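You operate a simulated robot arm through the tools that you are given. There is no shell and no other tool.

Carry out the task below with a simulated robot arm. There is one attempt and no reset: what you move stays moved.

Task
Finish the white bobbin's taper: wind head, middle and tail stretches to green.
Fine: shut the yarn clip first; move the guide on each time a tab turns green; no tab red.

It is judged by the outcome, as a careful person would: the job done as asked, and still so three seconds after it is handed in. It fails if anything else is knocked over, pushed out of place, dropped, spilled or broken.

Robot
A 6-joint arm with a two-finger gripper, fixed in place. Base frame: the origin is at the foot of the arm, x ahead of it, y to its left, z up; the work surface is at about z = 76. Units: cm, degrees, N and s.
With the tool pointing down near the work surface it reaches from about 30 to 68 cm from the base axis. Its first joint turns from -66.0 to 66.0 degrees. Payload 2.45 kg.
The TCP is the grasp point between the finger pads, 3 cm short of the fingertips. In the tool frame z runs along the fingers and y along their closing line. Largest opening 10.6 cm; the body of the gripper starts 7.9 cm behind the TCP.
Orientation is told as [roll, pitch, yaw] about the base's x, y, z axes, in that order, counted from this pose: with the fingers straight down and closing along the base's y, the tool's x points along the base's -x, its y along +y and its z along -z.

Tools
- The arm moves only by the tool nudge_tool. Its argument "targets" is a list of rows, each a list of 7 numbers: the shift along the tool's x, y, z in m, then the turn, a rotation vector about the tool's x, y, z in degrees, then the opening, from 0 (shut) to 1 (fully open). In form: [[x, y, z, wx, wy, wz, gripper], ...]. A call has 1 to 20 rows; each row shifts and turns the commanded pose from where the row before left it, along the tool's axes as they then stand. Rows are played at 5 a second. More than 5 cm and 8.6 degrees between two rows, or a gripper value outside its range, and nothing of the call is played. Where a pose cannot be reached the arm comes as near as it can. A force on the tool above 40 N (or 10 N above the force at the start of the call, whichever is more), or a blocked arm, ends the call early, and 0.2 s more pass. The fingers move at their own pace (about 15.3 cm/s each) and stop on an object; they squeeze with about 33 N. The grip force told is the motor's: it shows also when the fingers shut on nothing. Time passes only in rows, and 0.2 s behind the last, so rows that do not move let the fingers close. It gives the time, the measured TCP pose, the force on the tool (base axes), the opening and the grip force at its end, in the units of the frame above (readings bear some noise), with the torque about the TCP (base axes, N m) and any sound that the robot's microphone picked up.
- Cameras (640 x 400 px; columns grow to the right, rows downward): "scene" is fixed at [6.33, 41.86, 140.14]; the picture's right is [-0.63, -0.77, 0.00], its down [-0.53, 0.44, -0.73] and it looks along [0.56, -0.46, -0.69] (base axes); focal length 322 px, centre (320, 200). "wrist" rides on the gripper at [7.6, -0.2, -10.6] in the tool frame; the picture's right is [0.02, 1.00, 0.00], its down [-0.78, 0.02, -0.62] and it looks along [-0.62, 0.01, 0.78] (tool axes); focal length 247 px, centre (320, 200). There is no depth. A picture from a camera that has moved, and an enlarged one, comes with that camera's place and axes in the base frame and with its lens. The place of the scene camera against the robot may be out by one fixed shift of up to 1.8 cm in any direction.
- get_image(camera): a new picture of that camera. It takes no simulated time.
- enlarge(camera, box): a new picture of the part [left, top, right, bottom] of that camera's present view, enlarged. It takes no simulated time.
- job_done(): hands the job in; it is judged then, once.

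Places have to be worked out from the pictures, the camera data and where the tool is seen. Open the gripper and draw the arm clear of the work before you hand the job in, unless the task says otherwise.

The tools are called after "Request:" by a JSON object that holds its "op" and its "data". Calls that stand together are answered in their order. nudge_tool: Moves the arm, as the interface text tells. Its arguments: {"type":"object","properties":{"targets":{"type":"array"}},"required":["targets"]} The other tools are called the same way: get_image (camera) takes a picture; enlarge (camera, box) takes an enlarged picture of a part of a camera's view; job_done () hands the job in.

At the start:

```text
time: 0.0
tcp_pos: [27.79, 13.49, 116.3]
tool_rot: [0.0, -0.1, 0.1]
ft_force: [-0.6, -0.9, -0.3]
moment: [0.01, -0.02, -0.02]
opening: 10.59
grasp_force: 0.0
```

scene: 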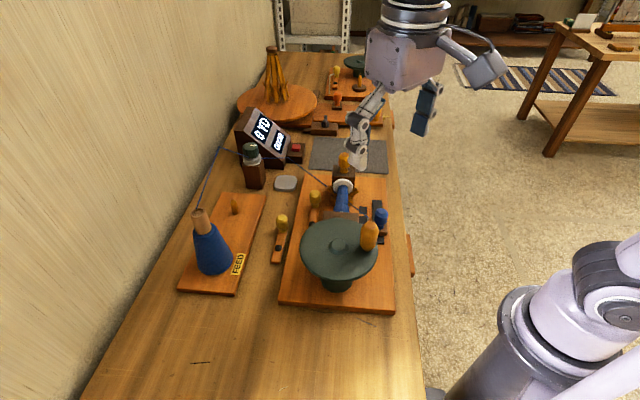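
wrist: 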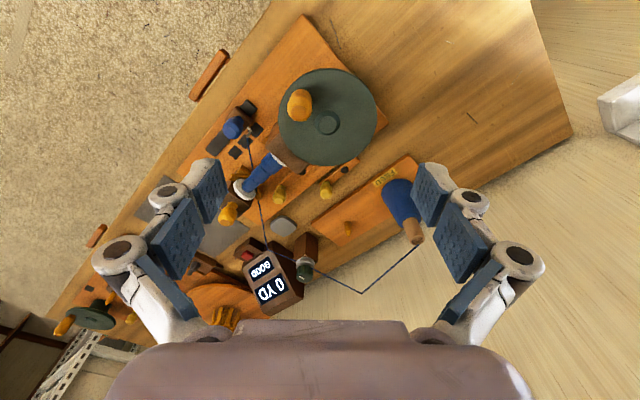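

I start by looking closer at the work: the winder with the hand wheel, the bobbin, the guide, the clip and the counter.

Request:
{"op": "enlarge", "data": {"camera": "scene", "box": [260, 140, 420, 320]}}

Request:
{"op": "enlarge", "data": {"camera": "scene", "box": [170, 100, 330, 300]}}

Request:
{"op": "enlarge", "data": {"camera": "wrist", "box": [200, 50, 400, 250]}}

Request:
{"op": "enlarge", "data": {"camera": "scene", "box": [240, 40, 400, 180]}}

```text
2.22 times, centred on (340, 230) of scene
camera zoom: at [6.33, 41.86, 140.14], right [-0.63, -0.77, 0.0], down [-0.53, 0.44, -0.73], along [0.56, -0.46, -0.69], focal length 715 px, centre (276, 133)
```

zoom: 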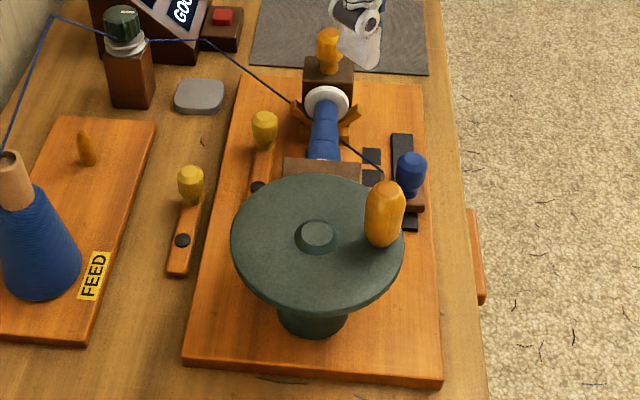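

```text
2.00 times, centred on (250, 200) of scene
camera zoom: at [6.33, 41.86, 140.14], right [-0.63, -0.77, 0.0], down [-0.53, 0.44, -0.73], along [0.56, -0.46, -0.69], focal length 644 px, centre (460, 200)
```

zoom: 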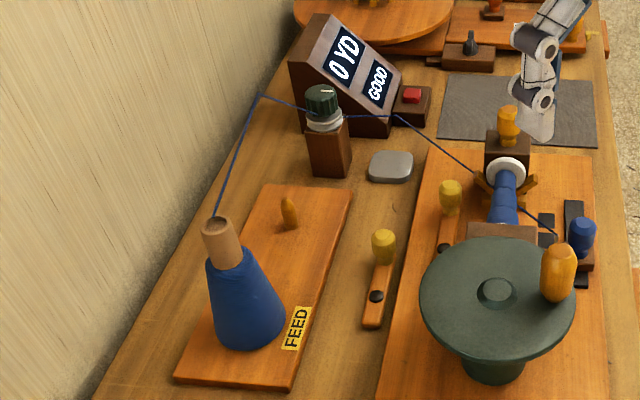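

```text
2.00 times, centred on (300, 150) of wrist
camera zoom: at [19.91, 13.45, 126.89], right [-0.02, 1.0, 0.0], down [0.78, 0.02, 0.62], along [0.62, 0.01, -0.78], focal length 494 px, centre (360, 300)
```

zoom: 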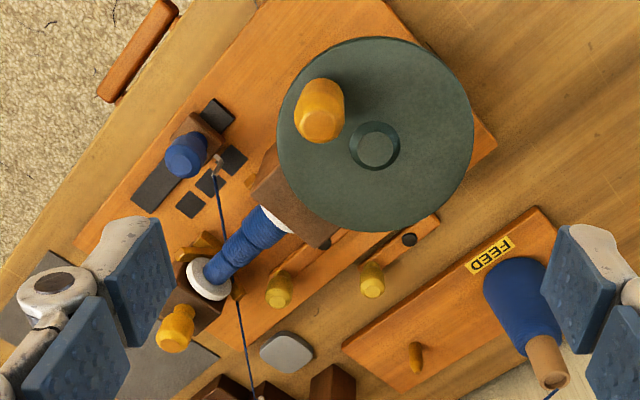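

```text
2.86 times, centred on (320, 110) of scene
camera zoom: at [6.33, 41.86, 140.14], right [-0.63, -0.77, 0.0], down [-0.53, 0.44, -0.73], along [0.56, -0.46, -0.69], focal length 920 px, centre (320, 457)
```

zoom: 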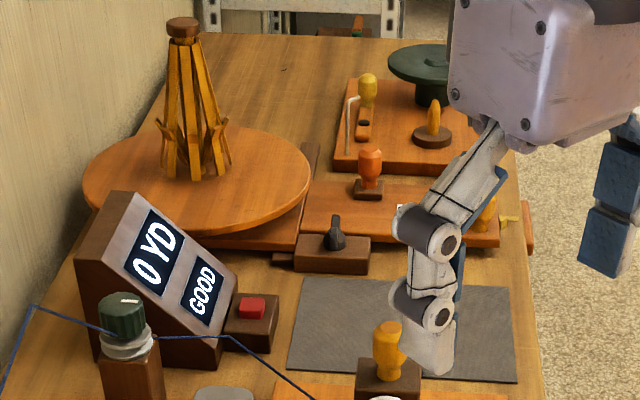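

The hub seems to be near (32.7, 14.7, 91). I zoom in on the details near the guide, tabs, clip candidates and display.

Request:
{"op": "enlarge", "data": {"camera": "wrist", "box": [200, 80, 290, 140]}}

Request:
{"op": "enlarge", "data": {"camera": "wrist", "box": [200, 140, 360, 240]}}

Request:
{"op": "enlarge", "data": {"camera": "wrist", "box": [210, 210, 330, 310]}}

Request:
{"op": "enlarge", "data": {"camera": "scene", "box": [300, 150, 400, 250]}}

```text
6.67 times, centred on (245, 110) of wrist
camera zoom: at [19.91, 13.45, 126.89], right [-0.02, 1.0, 0.0], down [0.78, 0.02, 0.62], along [0.62, 0.01, -0.78], focal length 1646 px, centre (820, 800)
```

zoom: 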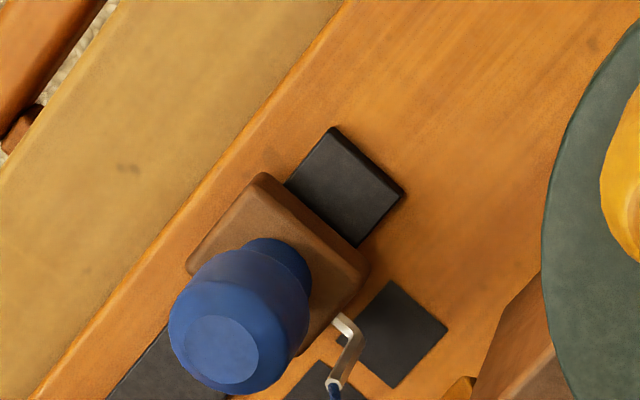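

```text
4.00 times, centred on (280, 190) of wrist
camera zoom: at [19.91, 13.45, 126.89], right [-0.02, 1.0, 0.0], down [0.78, 0.02, 0.62], along [0.62, 0.01, -0.78], focal length 988 px, centre (480, 240)
```

zoom: 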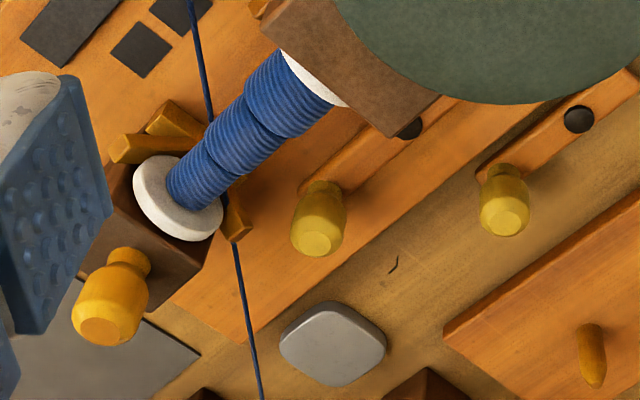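

```text
4.00 times, centred on (270, 260) of wrist
camera zoom: at [19.91, 13.45, 126.89], right [-0.02, 1.0, 0.0], down [0.78, 0.02, 0.62], along [0.62, 0.01, -0.78], focal length 988 px, centre (520, -40)
```

zoom: 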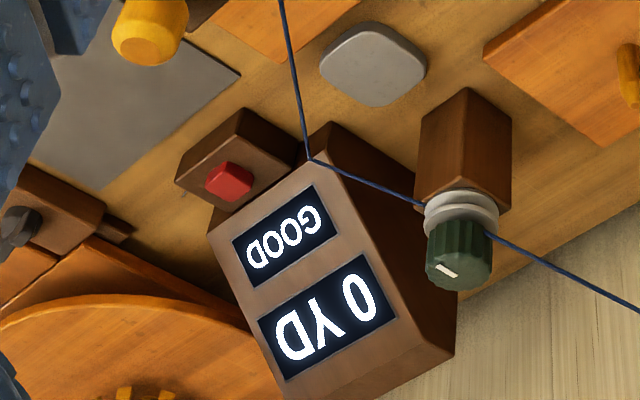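

```text
4.00 times, centred on (350, 200) of scene
camera zoom: at [6.33, 41.86, 140.14], right [-0.63, -0.77, 0.0], down [-0.53, 0.44, -0.73], along [0.56, -0.46, -0.69], focal length 1287 px, centre (200, 200)
```

zoom: 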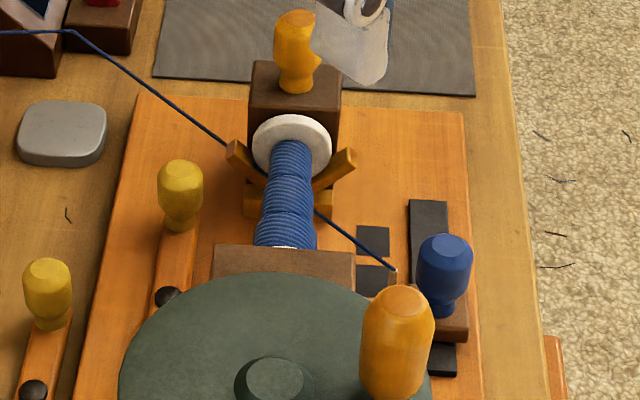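

The board lies turned about −42°, with the guide (blue knob) near (37.5, −2) next to three dark tabs, guide at the one nearest the wheel. I still need to identify the yarn clip, so I move the camera over there while staying high.

Request:
{"op": "nudge_tool", "data": {"targets": [[-0.016, -0.027, 0.024, 0, 0, 0, 1], [-0.016, -0.027, 0.024, 0, 0, 0, 1], [-0.016, -0.027, 0.024, 0, 0, 0, 1], [-0.016, -0.027, 0.024, 0, 0, 0, 1], [-0.016, -0.027, 0.024, 0, 0, 0, 1], [0, 0, 0, 0, 0, 0, 1]]}}

Request:
{"op": "get_image", "data": {"camera": "wrist"}}

Request:
{"op": "get_image", "data": {"camera": "scene"}}

```text
time: 1.4
tcp_pos: [35.65, 0.02, 104.17]
tool_rot: [0.1, 0.1, 0.1]
ft_force: [-0.1, 0.6, -0.7]
moment: [0.02, 0.0, -0.02]
opening: 10.59
grasp_force: 0.1
```

```text
taken
camera wrist: at [27.93, 0.0, 114.81], right [-0.02, 1.0, 0.0], down [0.78, 0.02, 0.62], along [0.62, 0.01, -0.78], focal length 247 px, centre (320, 200)
```

wrist: 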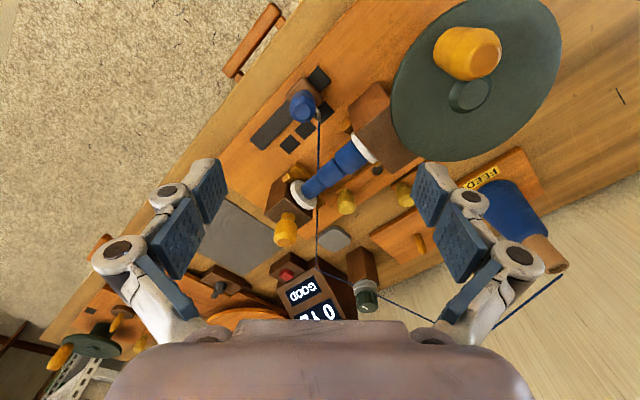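

```text
taken
```

scene: 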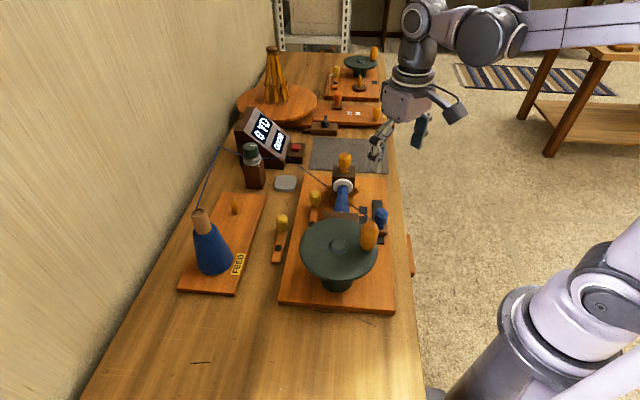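

Request:
{"op": "enlarge", "data": {"camera": "wrist", "box": [240, 60, 400, 160]}}

Request:
{"op": "enlarge", "data": {"camera": "wrist", "box": [250, 140, 410, 240]}}

Request:
{"op": "enlarge", "data": {"camera": "wrist", "box": [340, 130, 500, 270]}}

Request:
{"op": "enlarge", "data": {"camera": "scene", "box": [310, 30, 400, 130]}}

Request:
{"op": "enlarge", "data": {"camera": "scene", "box": [310, 150, 400, 230]}}

```text
4.00 times, centred on (320, 110) of wrist
camera zoom: at [27.93, 0.0, 114.81], right [-0.02, 1.0, 0.0], down [0.78, 0.02, 0.62], along [0.62, 0.01, -0.78], focal length 988 px, centre (320, 560)
```

zoom: 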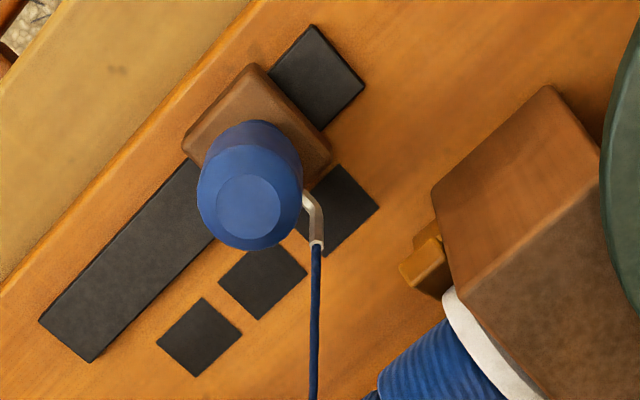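

```text
4.00 times, centred on (330, 190) of wrist
camera zoom: at [27.93, 0.0, 114.81], right [-0.02, 1.0, 0.0], down [0.78, 0.02, 0.62], along [0.62, 0.01, -0.78], focal length 988 px, centre (280, 240)
```

zoom: 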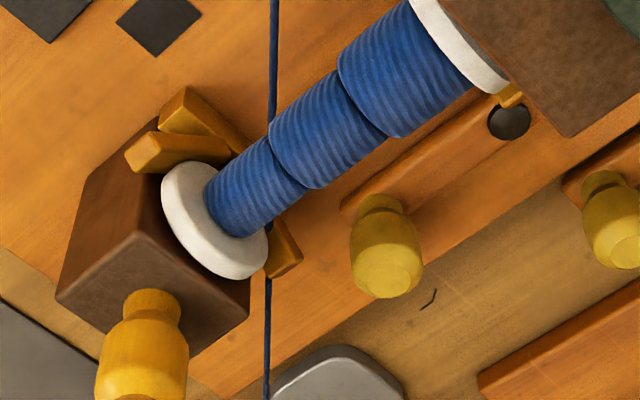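

```text
2.86 times, centred on (420, 200) of wrist
camera zoom: at [27.93, 0.0, 114.81], right [-0.02, 1.0, 0.0], down [0.78, 0.02, 0.62], along [0.62, 0.01, -0.78], focal length 706 px, centre (34, 200)
```

zoom: 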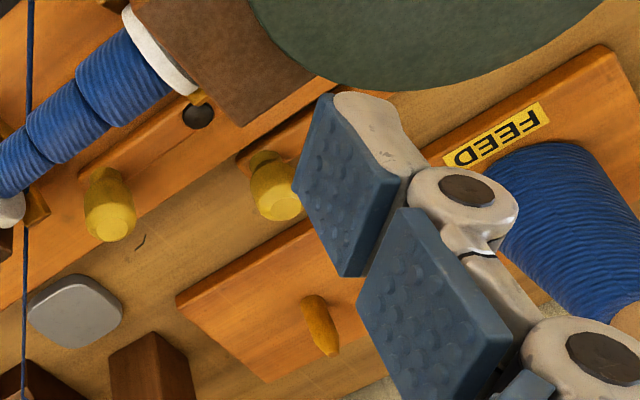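

```text
4.00 times, centred on (355, 80) of scene
camera zoom: at [6.33, 41.86, 140.14], right [-0.63, -0.77, 0.0], down [-0.53, 0.44, -0.73], along [0.56, -0.46, -0.69], focal length 1287 px, centre (180, 680)
```

zoom: 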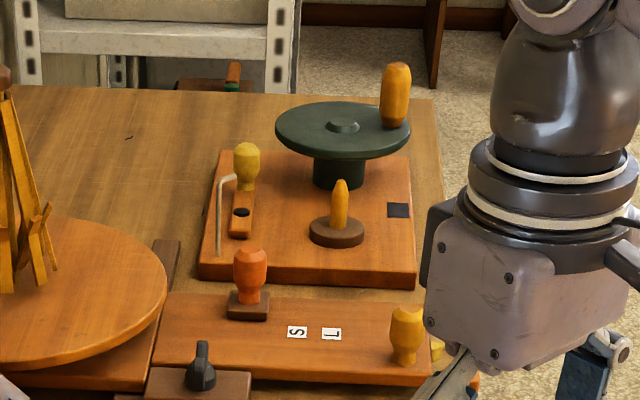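

```text
5.00 times, centred on (355, 190) of scene
camera zoom: at [6.33, 41.86, 140.14], right [-0.63, -0.77, 0.0], down [-0.53, 0.44, -0.73], along [0.56, -0.46, -0.69], focal length 1609 px, centre (145, 250)
```

zoom: 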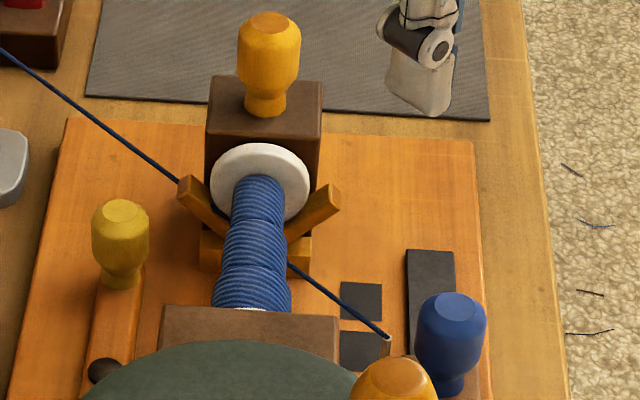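

Zooming more on the two yellow-knob levers.

Request:
{"op": "enlarge", "data": {"camera": "wrist", "box": [325, 155, 385, 215]}}

Request:
{"op": "enlarge", "data": {"camera": "scene", "box": [265, 180, 335, 270]}}

Request:
{"op": "enlarge", "data": {"camera": "scene", "box": [320, 55, 365, 85]}}

Request:
{"op": "enlarge", "data": {"camera": "scene", "box": [295, 225, 390, 320]}}

```text
6.67 times, centred on (355, 185) of wrist
camera zoom: at [27.93, 0.0, 114.81], right [-0.02, 1.0, 0.0], down [0.78, 0.02, 0.62], along [0.62, 0.01, -0.78], focal length 1646 px, centre (87, 300)
```

zoom: 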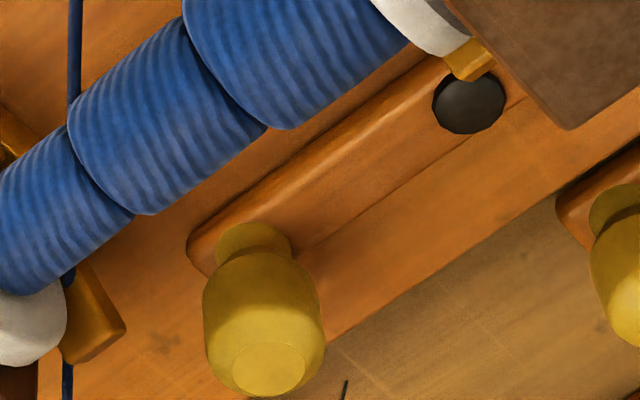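

```text
4.44 times, centred on (300, 225) of scene
camera zoom: at [6.33, 41.86, 140.14], right [-0.63, -0.77, 0.0], down [-0.53, 0.44, -0.73], along [0.56, -0.46, -0.69], focal length 1430 px, centre (409, 89)
```

zoom: 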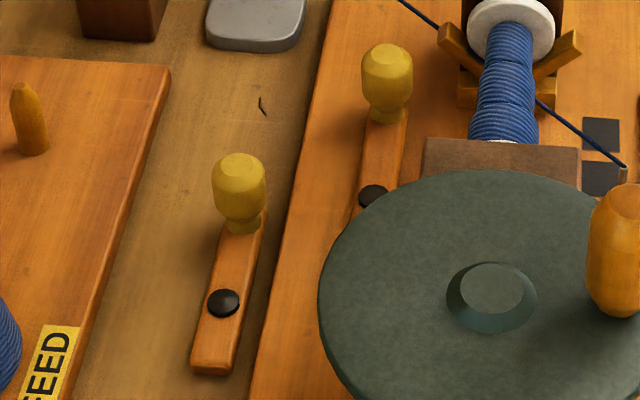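

```text
13.33 times, centred on (342, 70) of scene
camera zoom: at [6.33, 41.86, 140.14], right [-0.63, -0.77, 0.0], down [-0.53, 0.44, -0.73], along [0.56, -0.46, -0.69], focal length 4291 px, centre (20, 1933)
```

zoom: 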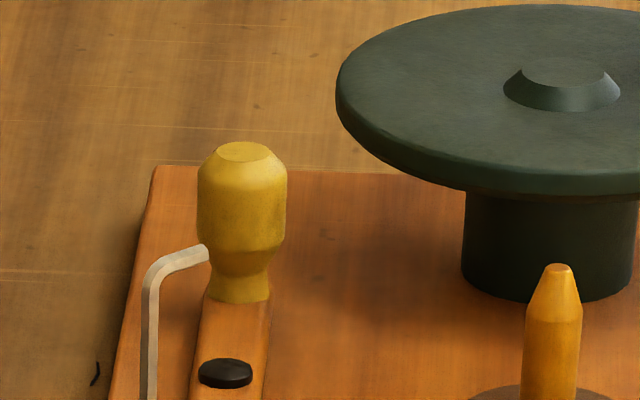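

```text
4.21 times, centred on (342, 272) of scene
camera zoom: at [6.33, 41.86, 140.14], right [-0.63, -0.77, 0.0], down [-0.53, 0.44, -0.73], along [0.56, -0.46, -0.69], focal length 1355 px, centre (225, -105)
```

zoom: 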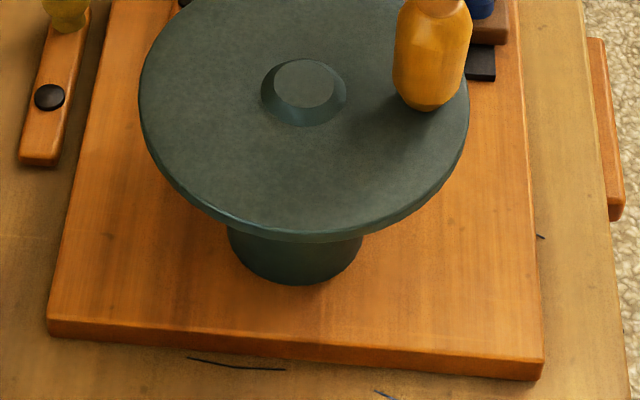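

Geometry from the two wrist views: lever A knob top ≈ (54.7, 5.0, 83.5), pivot ≈ (49.8, 10), guide knob top ≈ (37.8, −2.0, 85.9), tabs at (40.6,0.9), (43.3,−2.1), (45.8,−4.7). I turn the tool −90° and go to the +y side to look at the levers from there.

Request:
{"op": "nudge_tool", "data": {"targets": [[0, 0, 0, 0, 0, 8.2, 1], [0, 0, 0, 0, 0, 8.2, 1], [0, 0, 0, 0, 0, 8.2, 1], [0, 0, 0, 0, 0, 8.2, 1], [0, 0, 0, 0, 0, 8.2, 1], [0, 0, 0, 0, 0, 8.2, 1], [0, 0, 0, 0, 0, 8.2, 1], [0, 0, 0, 0, 0, 8.2, 1], [0, 0, 0, 0, 0, 8.2, 1], [0, 0, 0, 0, 0, 8.2, 1], [0, 0, 0, 0, 0, 8.0, 1], [0.028, 0.022, 0, 0, 0, 0, 1], [0.028, 0.022, 0, 0, 0, 0, 1], [0.028, 0.022, 0, 0, 0, 0, 1], [0.028, 0.022, 0, 0, 0, 0, 1], [0.028, 0.022, 0, 0, 0, 0, 1], [0.028, 0.022, 0, 0, 0, 0, 1], [0.028, 0.022, 0, 0, 0, 0, 1], [0, 0, 0, 0, 0, 0, 1]]}}

Request:
{"op": "get_image", "data": {"camera": "wrist"}}

```text
time: 5.4
tcp_pos: [51.14, 19.49, 104.24]
tool_rot: [0.0, 0.0, -89.9]
ft_force: [0.1, 0.5, 0.3]
moment: [-0.02, 0.03, -0.04]
opening: 10.58
grasp_force: 0.1
```

```text
taken
camera wrist: at [50.85, 27.38, 114.97], right [1.0, 0.02, 0.0], down [0.02, -0.78, 0.62], along [0.01, -0.62, -0.78], focal length 247 px, centre (320, 200)
```

wrist: 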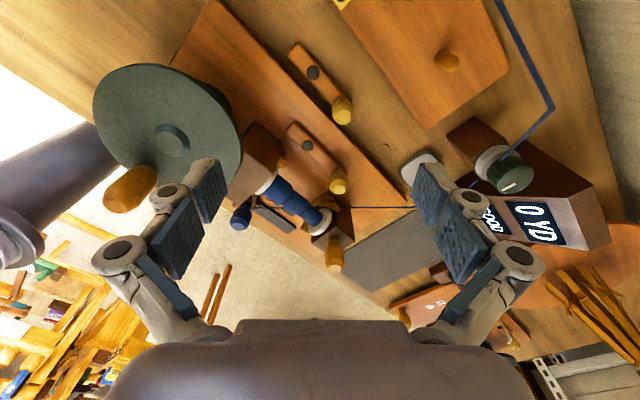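

Request:
{"op": "enlarge", "data": {"camera": "wrist", "box": [230, 100, 370, 280]}}

Request:
{"op": "enlarge", "data": {"camera": "wrist", "box": [270, 110, 360, 200]}}

Request:
{"op": "enlarge", "data": {"camera": "wrist", "box": [270, 30, 370, 130]}}

```text
2.22 times, centred on (300, 190) of wrist
camera zoom: at [50.85, 27.38, 114.97], right [1.0, 0.02, 0.0], down [0.02, -0.78, 0.62], along [0.01, -0.62, -0.78], focal length 549 px, centre (364, 222)
```

zoom: 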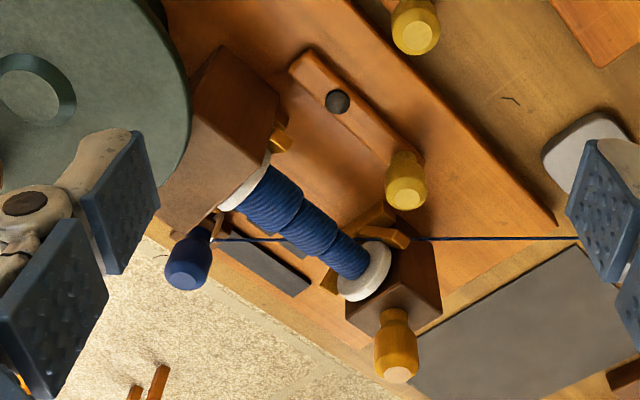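

```text
4.44 times, centred on (315, 155) of wrist
camera zoom: at [50.85, 27.38, 114.97], right [1.0, 0.02, 0.0], down [0.02, -0.78, 0.62], along [0.01, -0.62, -0.78], focal length 1098 px, centre (342, 400)
```

zoom: 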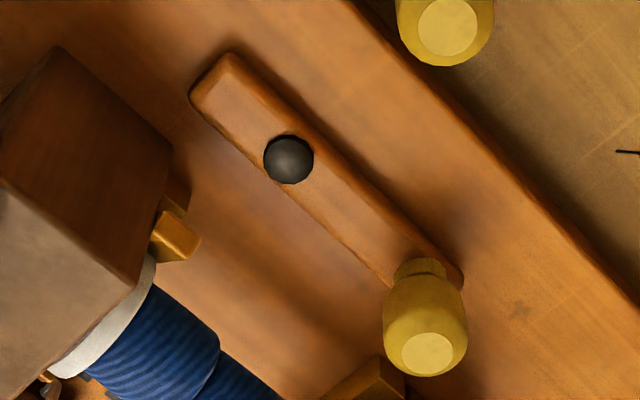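

```text
4.00 times, centred on (320, 80) of wrist
camera zoom: at [50.85, 27.38, 114.97], right [1.0, 0.02, 0.0], down [0.02, -0.78, 0.62], along [0.01, -0.62, -0.78], focal length 988 px, centre (320, 680)
```

zoom: 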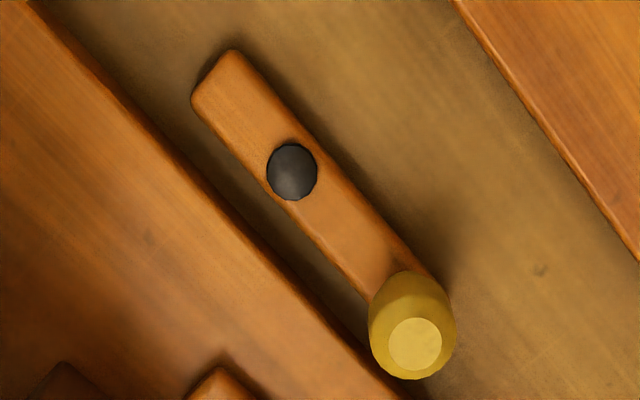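

Request:
{"op": "enlarge", "data": {"camera": "scene", "box": [322, 58, 358, 102]}}

Request:
{"op": "enlarge", "data": {"camera": "scene", "box": [330, 85, 390, 130]}}

Request:
{"op": "enlarge", "data": {"camera": "scene", "box": [300, 180, 330, 225]}}

```text
9.09 times, centred on (340, 80) of scene
camera zoom: at [6.33, 41.86, 140.14], right [-0.63, -0.77, 0.0], down [-0.53, 0.44, -0.73], along [0.56, -0.46, -0.69], focal length 2926 px, centre (138, 1291)
```

zoom: 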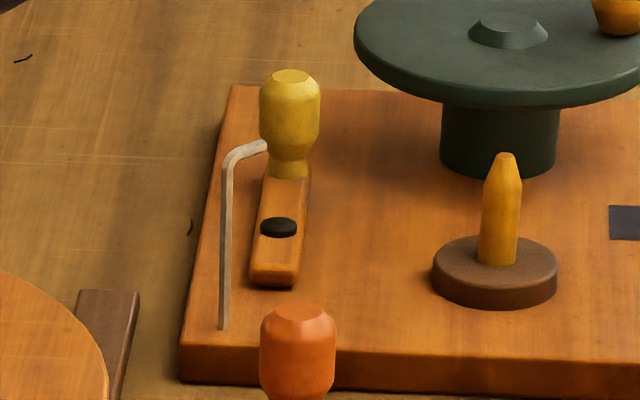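

```text
8.89 times, centred on (360, 108) of scene
camera zoom: at [6.33, 41.86, 140.14], right [-0.63, -0.77, 0.0], down [-0.53, 0.44, -0.73], along [0.56, -0.46, -0.69], focal length 2861 px, centre (-36, 1022)
```

zoom: 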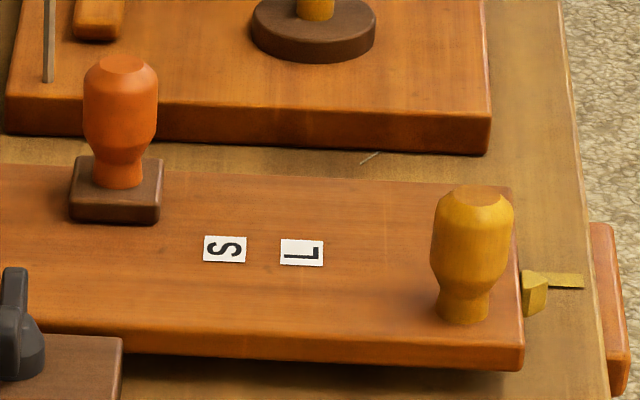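

```text
8.89 times, centred on (315, 202) of scene
camera zoom: at [6.33, 41.86, 140.14], right [-0.63, -0.77, 0.0], down [-0.53, 0.44, -0.73], along [0.56, -0.46, -0.69], focal length 2861 px, centre (364, 178)
```

zoom: 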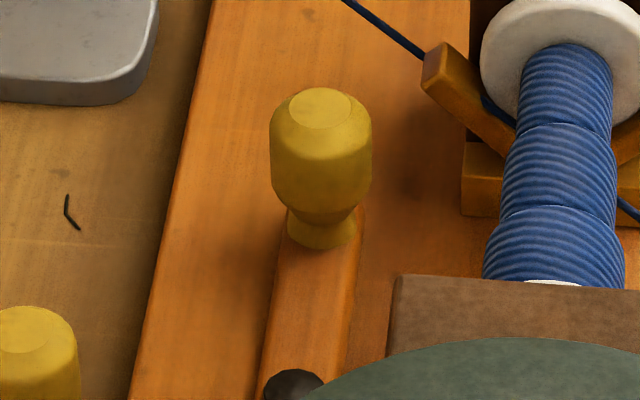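

Both levers are alike; lever A sits on the winder's own board by the bobbin, just like the far winder carries its own, so I take A as this winder's yarn clip. I turn the tool to yaw −45° (fingers closing across the lever) and go above knob A, staying high, with a narrower opening.

Request:
{"op": "nudge_tool", "data": {"targets": [[0, 0, 0, 0, 0, -7.5, 0.45], [0, 0, 0, 0, 0, -7.5, 0.45], [0, 0, 0, 0, 0, -7.5, 0.45], [0, 0, 0, 0, 0, -7.5, 0.45], [0, 0, 0, 0, 0, -7.5, 0.45], [0, 0, 0, 0, 0, -7.4, 0.45], [-0.0254, -0.0161, 0, 0, 0, 0, 0.45], [-0.0254, -0.0161, 0, 0, 0, 0, 0.45], [-0.0254, -0.0161, 0, 0, 0, 0, 0.45], [-0.0254, -0.0161, 0, 0, 0, 0, 0.45], [-0.0254, -0.0161, 0, 0, 0, 0, 0.45], [0, 0, 0.03, 0, 0, 0, 0.45], [0, 0, 0.03, 0, 0, 0, 0.45], [0, 0, 0, 0, 0, 0, 0.45]]}}

Request:
{"op": "get_image", "data": {"camera": "wrist"}}

Request:
{"op": "get_image", "data": {"camera": "scene"}}

```text
time: 8.4
tcp_pos: [54.41, 4.92, 98.04]
tool_rot: [0.0, 0.0, -45.0]
ft_force: [-1.0, 0.1, 0.2]
moment: [0.02, -0.03, 0.0]
opening: 4.74
grasp_force: 0.0
```

```text
taken
camera wrist: at [48.72, 10.4, 108.8], right [0.69, 0.72, 0.0], down [0.57, -0.54, 0.62], along [0.45, -0.43, -0.78], focal length 247 px, centre (320, 200)
```

wrist: 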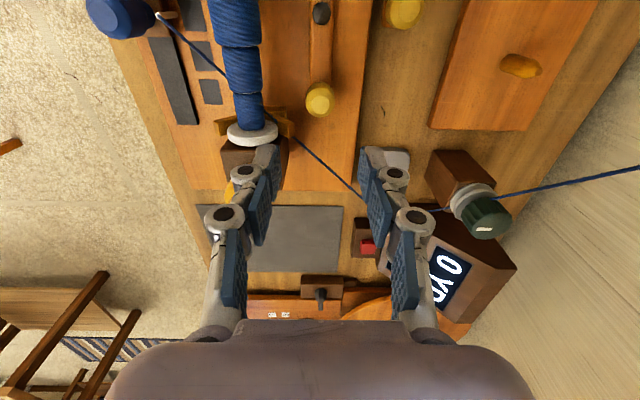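

```text
taken
```

scene: 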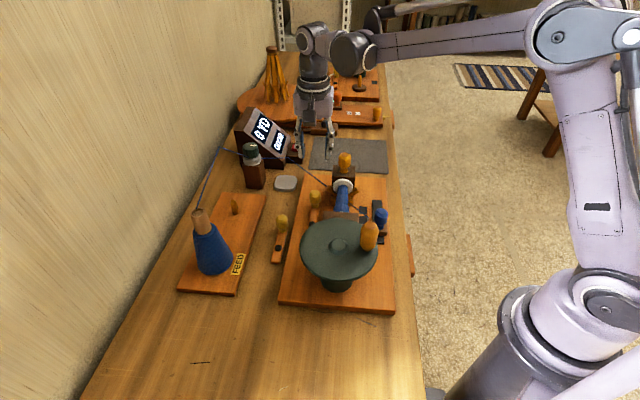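

The board is seen square now and the knob A top works out at (54.45, 4.9), directly below the TCP. I check with a zoom before lowering.

Request:
{"op": "enlarge", "data": {"camera": "wrist", "box": [200, 0, 400, 140]}}

Request:
{"op": "enlarge", "data": {"camera": "scene", "box": [270, 110, 400, 240]}}

```text
2.86 times, centred on (300, 70) of wrist
camera zoom: at [48.72, 10.4, 108.8], right [0.69, 0.72, 0.0], down [0.57, -0.54, 0.62], along [0.45, -0.43, -0.78], focal length 706 px, centre (377, 571)
```

zoom: 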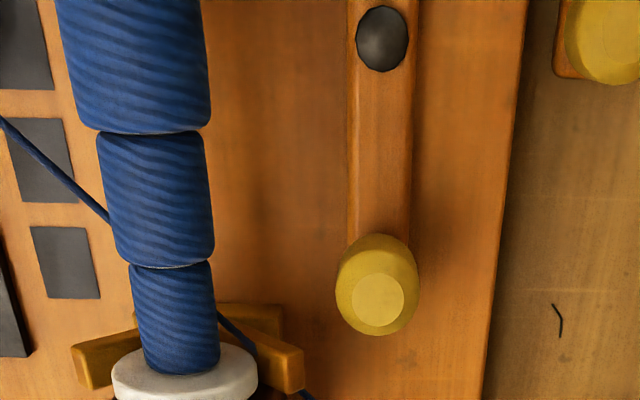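

```text
3.08 times, centred on (335, 175) of scene
camera zoom: at [6.33, 41.86, 140.14], right [-0.63, -0.77, 0.0], down [-0.53, 0.44, -0.73], along [0.56, -0.46, -0.69], focal length 990 px, centre (274, 277)
```

zoom: 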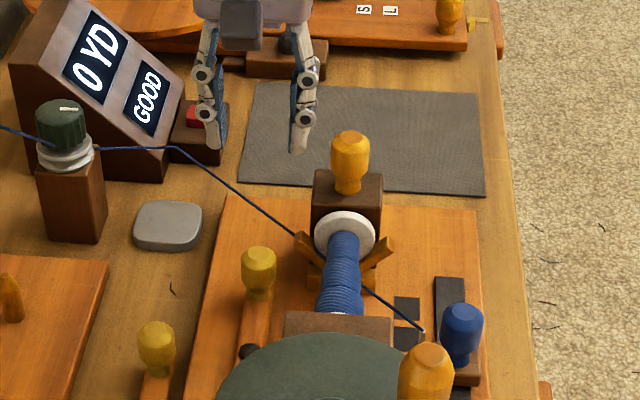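

Alignment is right. I lower over the knob (fingertips to z≈80.3) with an opening of about 4.7 cm, about a 3 cm knob.

Request:
{"op": "nudge_tool", "data": {"targets": [[0, 0, 0.04, 0, 0, 0, 0.45], [0, 0, 0.04, 0, 0, 0, 0.45], [0, 0, 0.03, 0, 0, 0, 0.45], [0, 0, 0.02, 0, 0, 0, 0.45], [0, 0, 0.01, 0, 0, 0, 0.45], [0, 0, 0.007, 0, 0, 0, 0.45], [0, 0, 0, 0, 0, 0, 0.45]]}}

Request:
{"op": "get_image", "data": {"camera": "wrist"}}

Request:
{"op": "enlarge", "data": {"camera": "scene", "box": [270, 130, 400, 240]}}

```text
time: 10.0
tcp_pos: [54.4, 4.92, 83.57]
tool_rot: [-0.1, 0.0, -45.0]
ft_force: [-0.1, -0.3, 0.5]
moment: [-0.01, 0.0, 0.01]
opening: 4.76
grasp_force: 0.0
```

```text
taken
camera wrist: at [48.76, 10.38, 94.16], right [0.69, 0.72, 0.0], down [0.57, -0.54, 0.62], along [0.45, -0.43, -0.78], focal length 247 px, centre (320, 200)
```

wrist: 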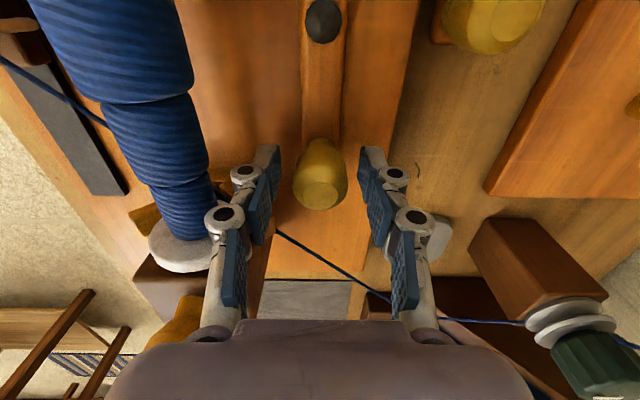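

```text
3.64 times, centred on (335, 185) of scene
camera zoom: at [6.33, 41.86, 140.14], right [-0.63, -0.77, 0.0], down [-0.53, 0.44, -0.73], along [0.56, -0.46, -0.69], focal length 1170 px, centre (266, 254)
```

zoom: 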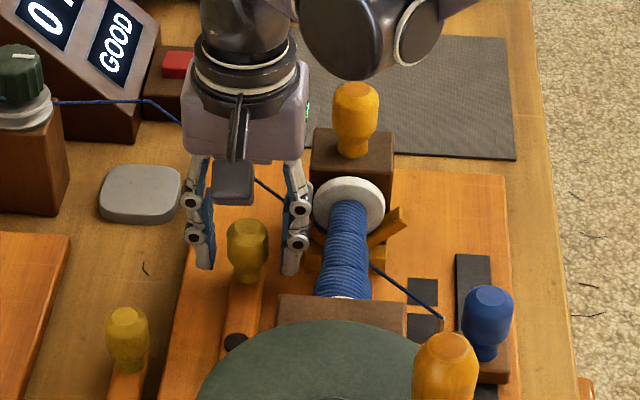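

Fingers straddle knob A with about 0.9 cm slack on each side and no force. I feel outward (tool +y) in small steps first: 1.4 cm in total.

Request:
{"op": "nudge_tool", "data": {"targets": [[0, 0.004, 0, 0, 0, 0, 0.45], [0, 0.004, 0, 0, 0, 0, 0.45], [0, 0.002, 0, 0, 0, 0, 0.45], [0, 0.002, 0, 0, 0, 0, 0.45], [0, 0.002, 0, 0, 0, 0, 0.45]]}}

Request:
{"op": "get_image", "data": {"camera": "wrist"}}

```text
time: 11.2
tcp_pos: [55.37, 5.96, 83.49]
tool_rot: [0.0, 0.0, -45.0]
ft_force: [-0.4, -2.3, -0.2]
moment: [-0.04, 0.01, 0.05]
opening: 4.86
grasp_force: 0.2
```

```text
taken
camera wrist: at [49.73, 11.37, 94.19], right [0.69, 0.72, 0.0], down [0.57, -0.54, 0.62], along [0.45, -0.43, -0.78], focal length 247 px, centre (320, 200)
```

wrist: 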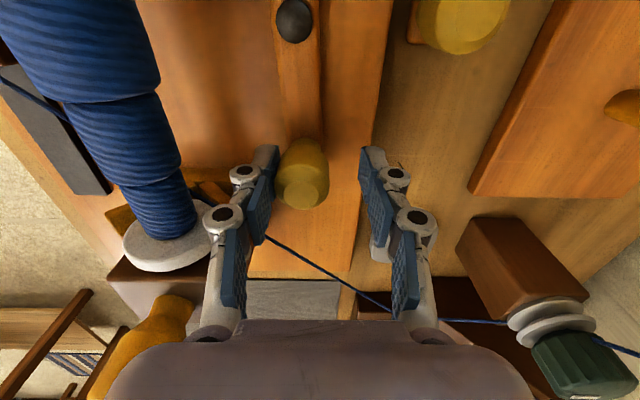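

Lever A follows outward with only ~2 N, so it swings that way. I follow its arc a further 20° in 4° steps, turning with it.

Request:
{"op": "nudge_tool", "data": {"targets": [[0.0003, 0.005, 0, 0, 0, -4, 0.45], [0.0003, 0.005, 0, 0, 0, -4, 0.45], [0.0003, 0.005, 0, 0, 0, -4, 0.45], [0.0003, 0.005, 0, 0, 0, -4, 0.45], [0.0003, 0.005, 0, 0, 0, -4, 0.45]]}}

Request:
{"op": "get_image", "data": {"camera": "wrist"}}

Request:
{"op": "enlarge", "data": {"camera": "scene", "box": [230, 110, 400, 250]}}

```text
time: 12.4
tcp_pos: [56.77, 8.03, 83.65]
tool_rot: [0.1, 0.0, -25.0]
ft_force: [-0.5, -0.4, -0.4]
moment: [-0.01, 0.02, 0.0]
opening: 4.8
grasp_force: 0.3
```

```text
taken
camera wrist: at [49.61, 11.25, 94.2], right [0.4, 0.92, 0.0], down [0.72, -0.32, 0.62], along [0.57, -0.25, -0.78], focal length 247 px, centre (320, 200)
```

wrist: 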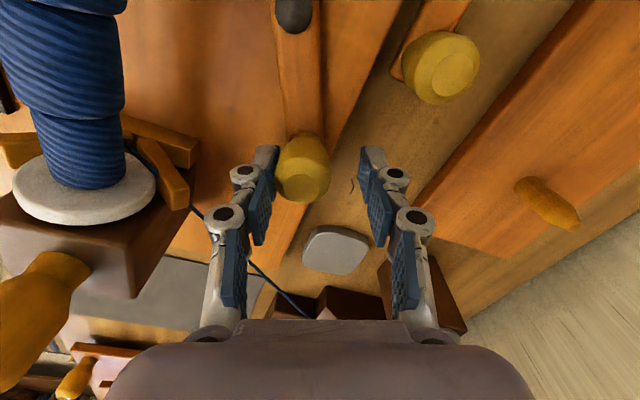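

```text
2.86 times, centred on (315, 180) of scene
camera zoom: at [6.33, 41.86, 140.14], right [-0.63, -0.77, 0.0], down [-0.53, 0.44, -0.73], along [0.56, -0.46, -0.69], focal length 920 px, centre (334, 257)
```

zoom: 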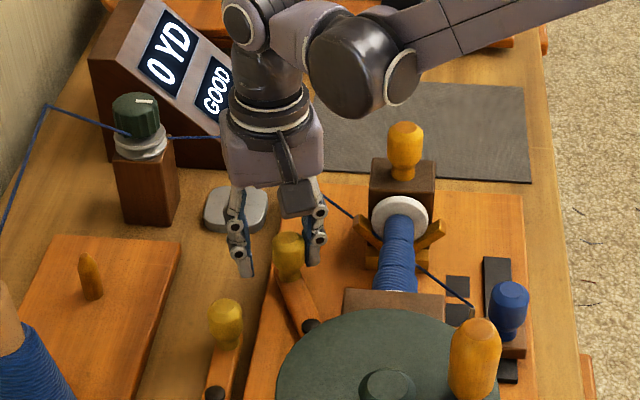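

Still swinging freely (now ~25° out). I continue along the arc with a slightly narrower opening, watching force.

Request:
{"op": "nudge_tool", "data": {"targets": [[0.0003, 0.005, 0, 0, 0, -4, 0.4], [0.0003, 0.005, 0, 0, 0, -4, 0.38], [0.0003, 0.005, 0, 0, 0, -4, 0.38], [0, 0, 0, 0, 0, 0, 0.38]]}}

Request:
{"op": "get_image", "data": {"camera": "wrist"}}

Request:
{"op": "enlarge", "data": {"camera": "scene", "box": [230, 110, 400, 250]}}

```text
time: 13.4
tcp_pos: [57.23, 9.56, 83.58]
tool_rot: [0.1, -0.1, -13.0]
ft_force: [-0.5, 0.2, -0.2]
moment: [0.01, 0.0, 0.01]
opening: 4.02
grasp_force: 0.1
```

```text
taken
camera wrist: at [49.57, 11.16, 94.19], right [0.2, 0.98, 0.0], down [0.77, -0.16, 0.62], along [0.61, -0.13, -0.78], focal length 247 px, centre (320, 200)
```

wrist: 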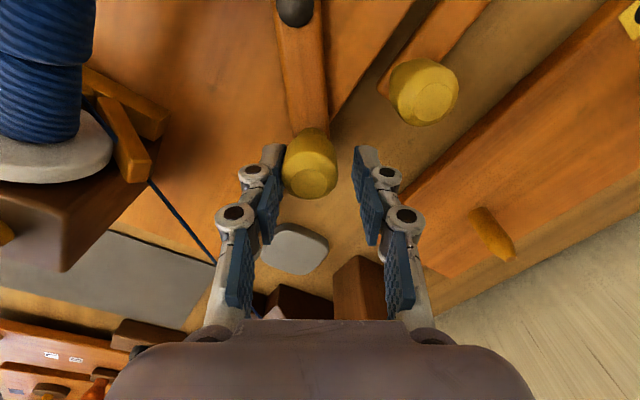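

```text
2.86 times, centred on (315, 180) of scene
camera zoom: at [6.33, 41.86, 140.14], right [-0.63, -0.77, 0.0], down [-0.53, 0.44, -0.73], along [0.56, -0.46, -0.69], focal length 920 px, centre (334, 257)
```

zoom: 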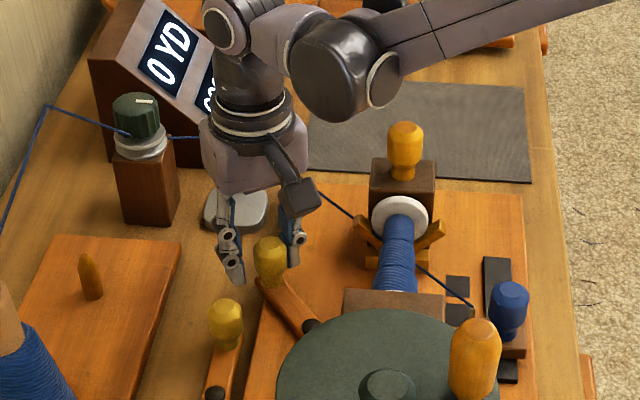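

Still free, ~35° out. I go on in small steps, tighter opening so the outer finger keeps clear of lever B.

Request:
{"op": "nudge_tool", "data": {"targets": [[0.0003, 0.004, 0, 0, 0, -4, 0.33], [0.0003, 0.005, 0, 0, 0, -4, 0.33], [0, 0, 0, 0, 0, 0, 0.33]]}}

Request:
{"op": "get_image", "data": {"camera": "wrist"}}

Request:
{"op": "enlarge", "data": {"camera": "scene", "box": [230, 110, 400, 250]}}

```text
time: 14.2
tcp_pos: [57.29, 10.39, 83.49]
tool_rot: [0.1, -0.1, -4.9]
ft_force: [-0.6, 0.3, -0.7]
moment: [-0.02, 0.01, 0.03]
opening: 3.52
grasp_force: 0.1
```

```text
taken
camera wrist: at [49.54, 11.0, 94.19], right [0.07, 1.0, 0.0], down [0.78, -0.05, 0.62], along [0.62, -0.04, -0.78], focal length 247 px, centre (320, 200)
```

wrist: 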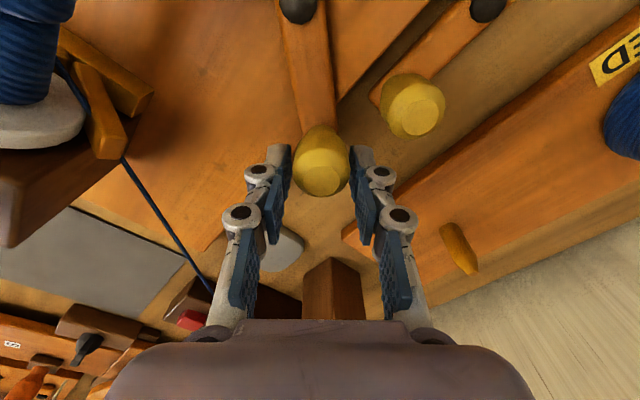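

```text
2.86 times, centred on (315, 180) of scene
camera zoom: at [6.33, 41.86, 140.14], right [-0.63, -0.77, 0.0], down [-0.53, 0.44, -0.73], along [0.56, -0.46, -0.69], focal length 920 px, centre (334, 257)
```

zoom: 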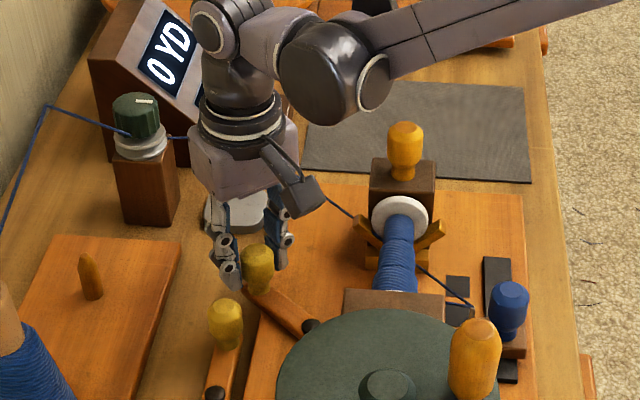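

No stop yet: lever A now stands near +6° (51° swung), and the knob has crept 1.5 cm toward the pivot side relative to my fingers. I correct that and continue a little.

Request:
{"op": "nudge_tool", "data": {"targets": [[0.007, 0, 0, 0, 0, 0, 0.33], [0.007, 0, 0, 0, 0, -4, 0.33], [0.001, 0.003, 0, 0, 0, -4, 0.33], [0.001, 0.003, 0, 0, 0, -4, 0.33], [0, 0, 0, 0, 0, 0, 0.33]]}}

Request:
{"op": "get_image", "data": {"camera": "wrist"}}

Request:
{"op": "enlarge", "data": {"camera": "scene", "box": [230, 110, 400, 250]}}

```text
time: 15.4
tcp_pos: [55.71, 10.82, 83.62]
tool_rot: [-0.1, 0.0, 6.8]
ft_force: [-0.5, -9.0, -1.4]
moment: [-0.24, 0.05, -0.18]
opening: 3.9
grasp_force: 3.2
```

```text
taken
camera wrist: at [48.01, 10.02, 94.2], right [-0.14, 0.99, 0.0], down [0.78, 0.11, 0.62], along [0.62, 0.09, -0.78], focal length 247 px, centre (320, 200)
```

wrist: 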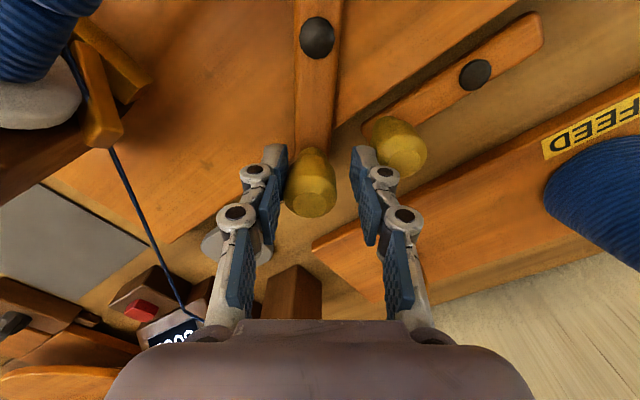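

```text
2.86 times, centred on (315, 180) of scene
camera zoom: at [6.33, 41.84, 140.15], right [-0.63, -0.77, 0.0], down [-0.53, 0.44, -0.73], along [0.56, -0.46, -0.69], focal length 920 px, centre (334, 257)
```

zoom: 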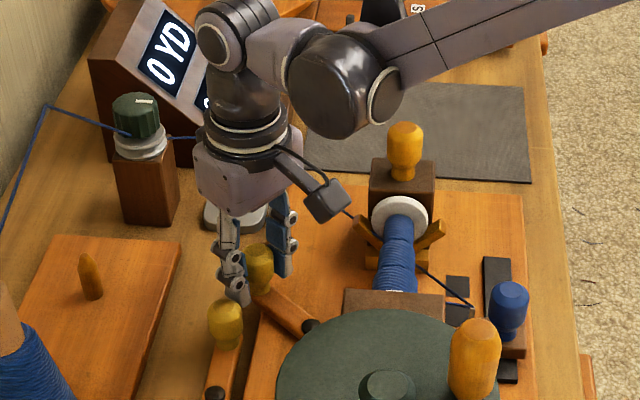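

Reaction −9 N with the inner finger forced back: lever A is at its stop, about 50° from where it began. I back off slightly and check that it stays put.

Request:
{"op": "nudge_tool", "data": {"targets": [[0, -0.006, 0, 0, 0, 0, 0.42], [0, 0, 0, 0, 0, 0, 0.42], [0, 0, 0, 0, 0, 0, 0.42]]}}

Request:
{"op": "get_image", "data": {"camera": "wrist"}}

Request:
{"op": "enlarge", "data": {"camera": "scene", "box": [230, 110, 400, 250]}}

```text
time: 16.2
tcp_pos: [55.79, 10.45, 83.62]
tool_rot: [-0.1, 0.1, 7.0]
ft_force: [0.0, -0.4, 0.8]
moment: [0.03, 0.02, -0.02]
opening: 4.44
grasp_force: 0.0
```

```text
taken
camera wrist: at [48.06, 9.54, 94.2], right [-0.14, 0.99, 0.0], down [0.78, 0.11, 0.62], along [0.62, 0.09, -0.78], focal length 247 px, centre (320, 200)
```

wrist: 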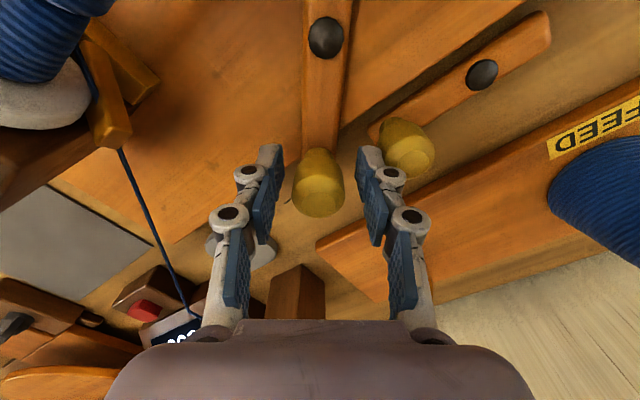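

```text
2.86 times, centred on (315, 180) of scene
camera zoom: at [6.33, 41.86, 140.14], right [-0.63, -0.77, 0.0], down [-0.53, 0.44, -0.73], along [0.56, -0.46, -0.69], focal length 920 px, centre (334, 257)
```

zoom: 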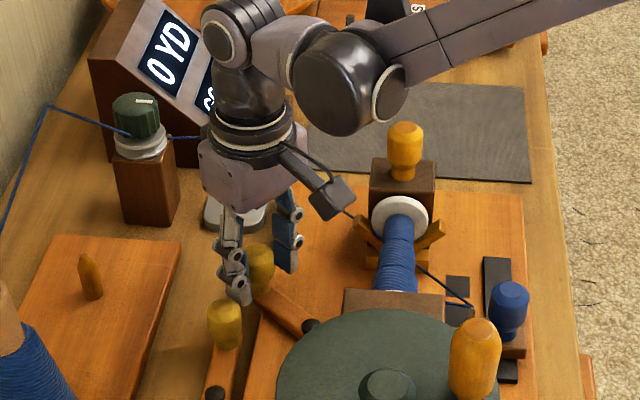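

The lever stays put with no force on it. I raise straight up to z≈104 and look again.

Request:
{"op": "nudge_tool", "data": {"targets": [[0, 0, -0.03, 0, 0, 0, 0.42], [0, 0, -0.04, 0, 0, 0, 0.42], [0, 0, -0.045, 0, 0, 0, 0.42], [0, 0, -0.045, 0, 0, 0, 0.42], [0, 0, -0.045, 0, 0, 0, 0.42], [0, 0, 0, 0, 0, 0, 0.42]]}}

Request:
{"op": "get_image", "data": {"camera": "wrist"}}

Request:
{"op": "enlarge", "data": {"camera": "scene", "box": [220, 110, 410, 260]}}

```text
time: 17.6
tcp_pos: [55.73, 10.42, 104.13]
tool_rot: [0.0, 0.0, 7.1]
ft_force: [0.0, 0.0, 0.5]
moment: [-0.02, -0.02, 0.01]
opening: 4.46
grasp_force: 0.1
```

```text
taken
camera wrist: at [48.01, 9.51, 114.7], right [-0.14, 0.99, 0.0], down [0.78, 0.11, 0.62], along [0.62, 0.09, -0.78], focal length 247 px, centre (320, 200)
```

wrist: 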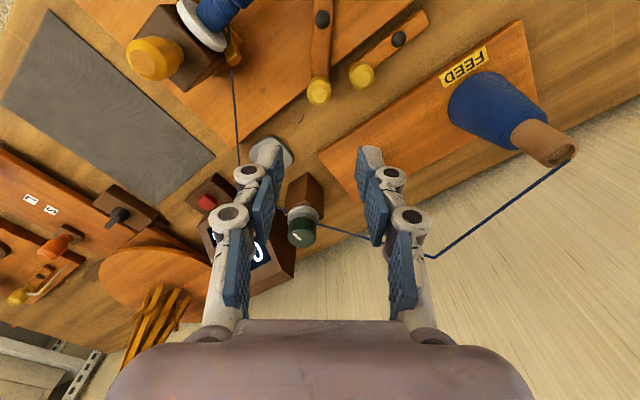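

```text
2.67 times, centred on (315, 185) of scene
camera zoom: at [6.33, 41.86, 140.14], right [-0.63, -0.77, 0.0], down [-0.53, 0.44, -0.73], along [0.56, -0.46, -0.69], focal length 858 px, centre (333, 240)
```

zoom: 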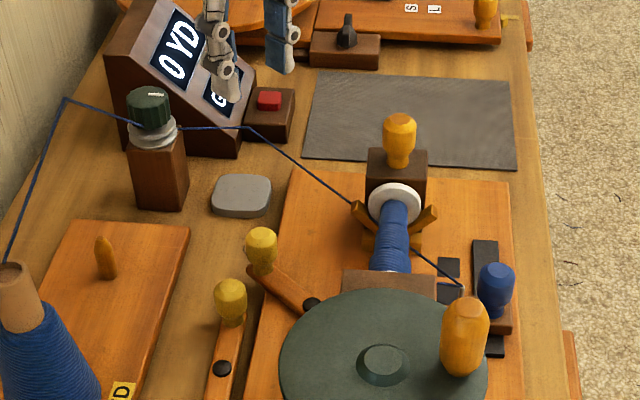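

Lever A stands firmly at its stop (clip shut). Next the crank: handle top ≈ (30.3, 10.9, 95.9), hub ≈ (32.7, 14.7). I turn back to yaw 0 and travel above the handle.

Request:
{"op": "nudge_tool", "data": {"targets": [[0, 0, 0, 0, 0, 7.0, 0.45], [0.04, 0.001, 0, 0, 0, 0, 0.45], [0.04, 0.001, 0, 0, 0, 0, 0.45], [0.04, 0.001, 0, 0, 0, 0, 0.45], [0.04, 0.001, 0, 0, 0, 0, 0.45], [0.04, 0.001, 0, 0, 0, 0, 0.45], [0.04, 0, 0, 0, 0, 0, 0.45], [0.014, 0, 0, 0, 0, 0, 0.45], [0, 0, 0, 0, 0, 0, 0.45]]}}

Request:
{"op": "get_image", "data": {"camera": "wrist"}}

Request:
{"op": "get_image", "data": {"camera": "scene"}}

```text
time: 19.6
tcp_pos: [30.21, 10.88, 104.15]
tool_rot: [-0.1, 0.0, 0.0]
ft_force: [0.0, 0.9, -0.8]
moment: [0.0, 0.03, 0.0]
opening: 4.79
grasp_force: 0.0
```

```text
taken
camera wrist: at [22.53, 10.89, 114.72], right [-0.02, 1.0, 0.0], down [0.78, 0.02, 0.62], along [0.62, 0.01, -0.78], focal length 247 px, centre (320, 200)
```

wrist: 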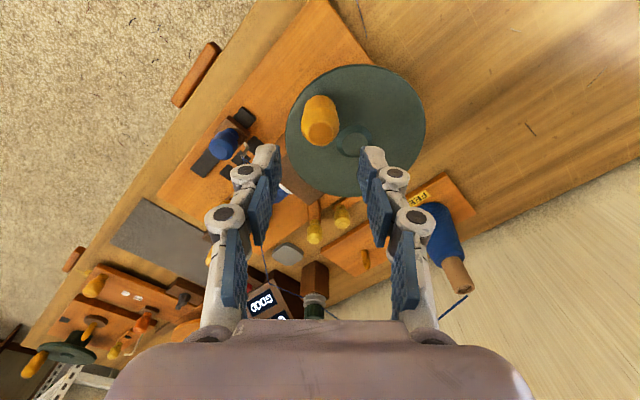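

```text
taken
```

scene: 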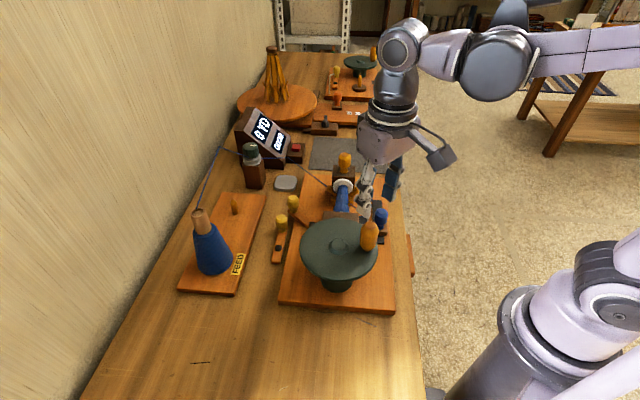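

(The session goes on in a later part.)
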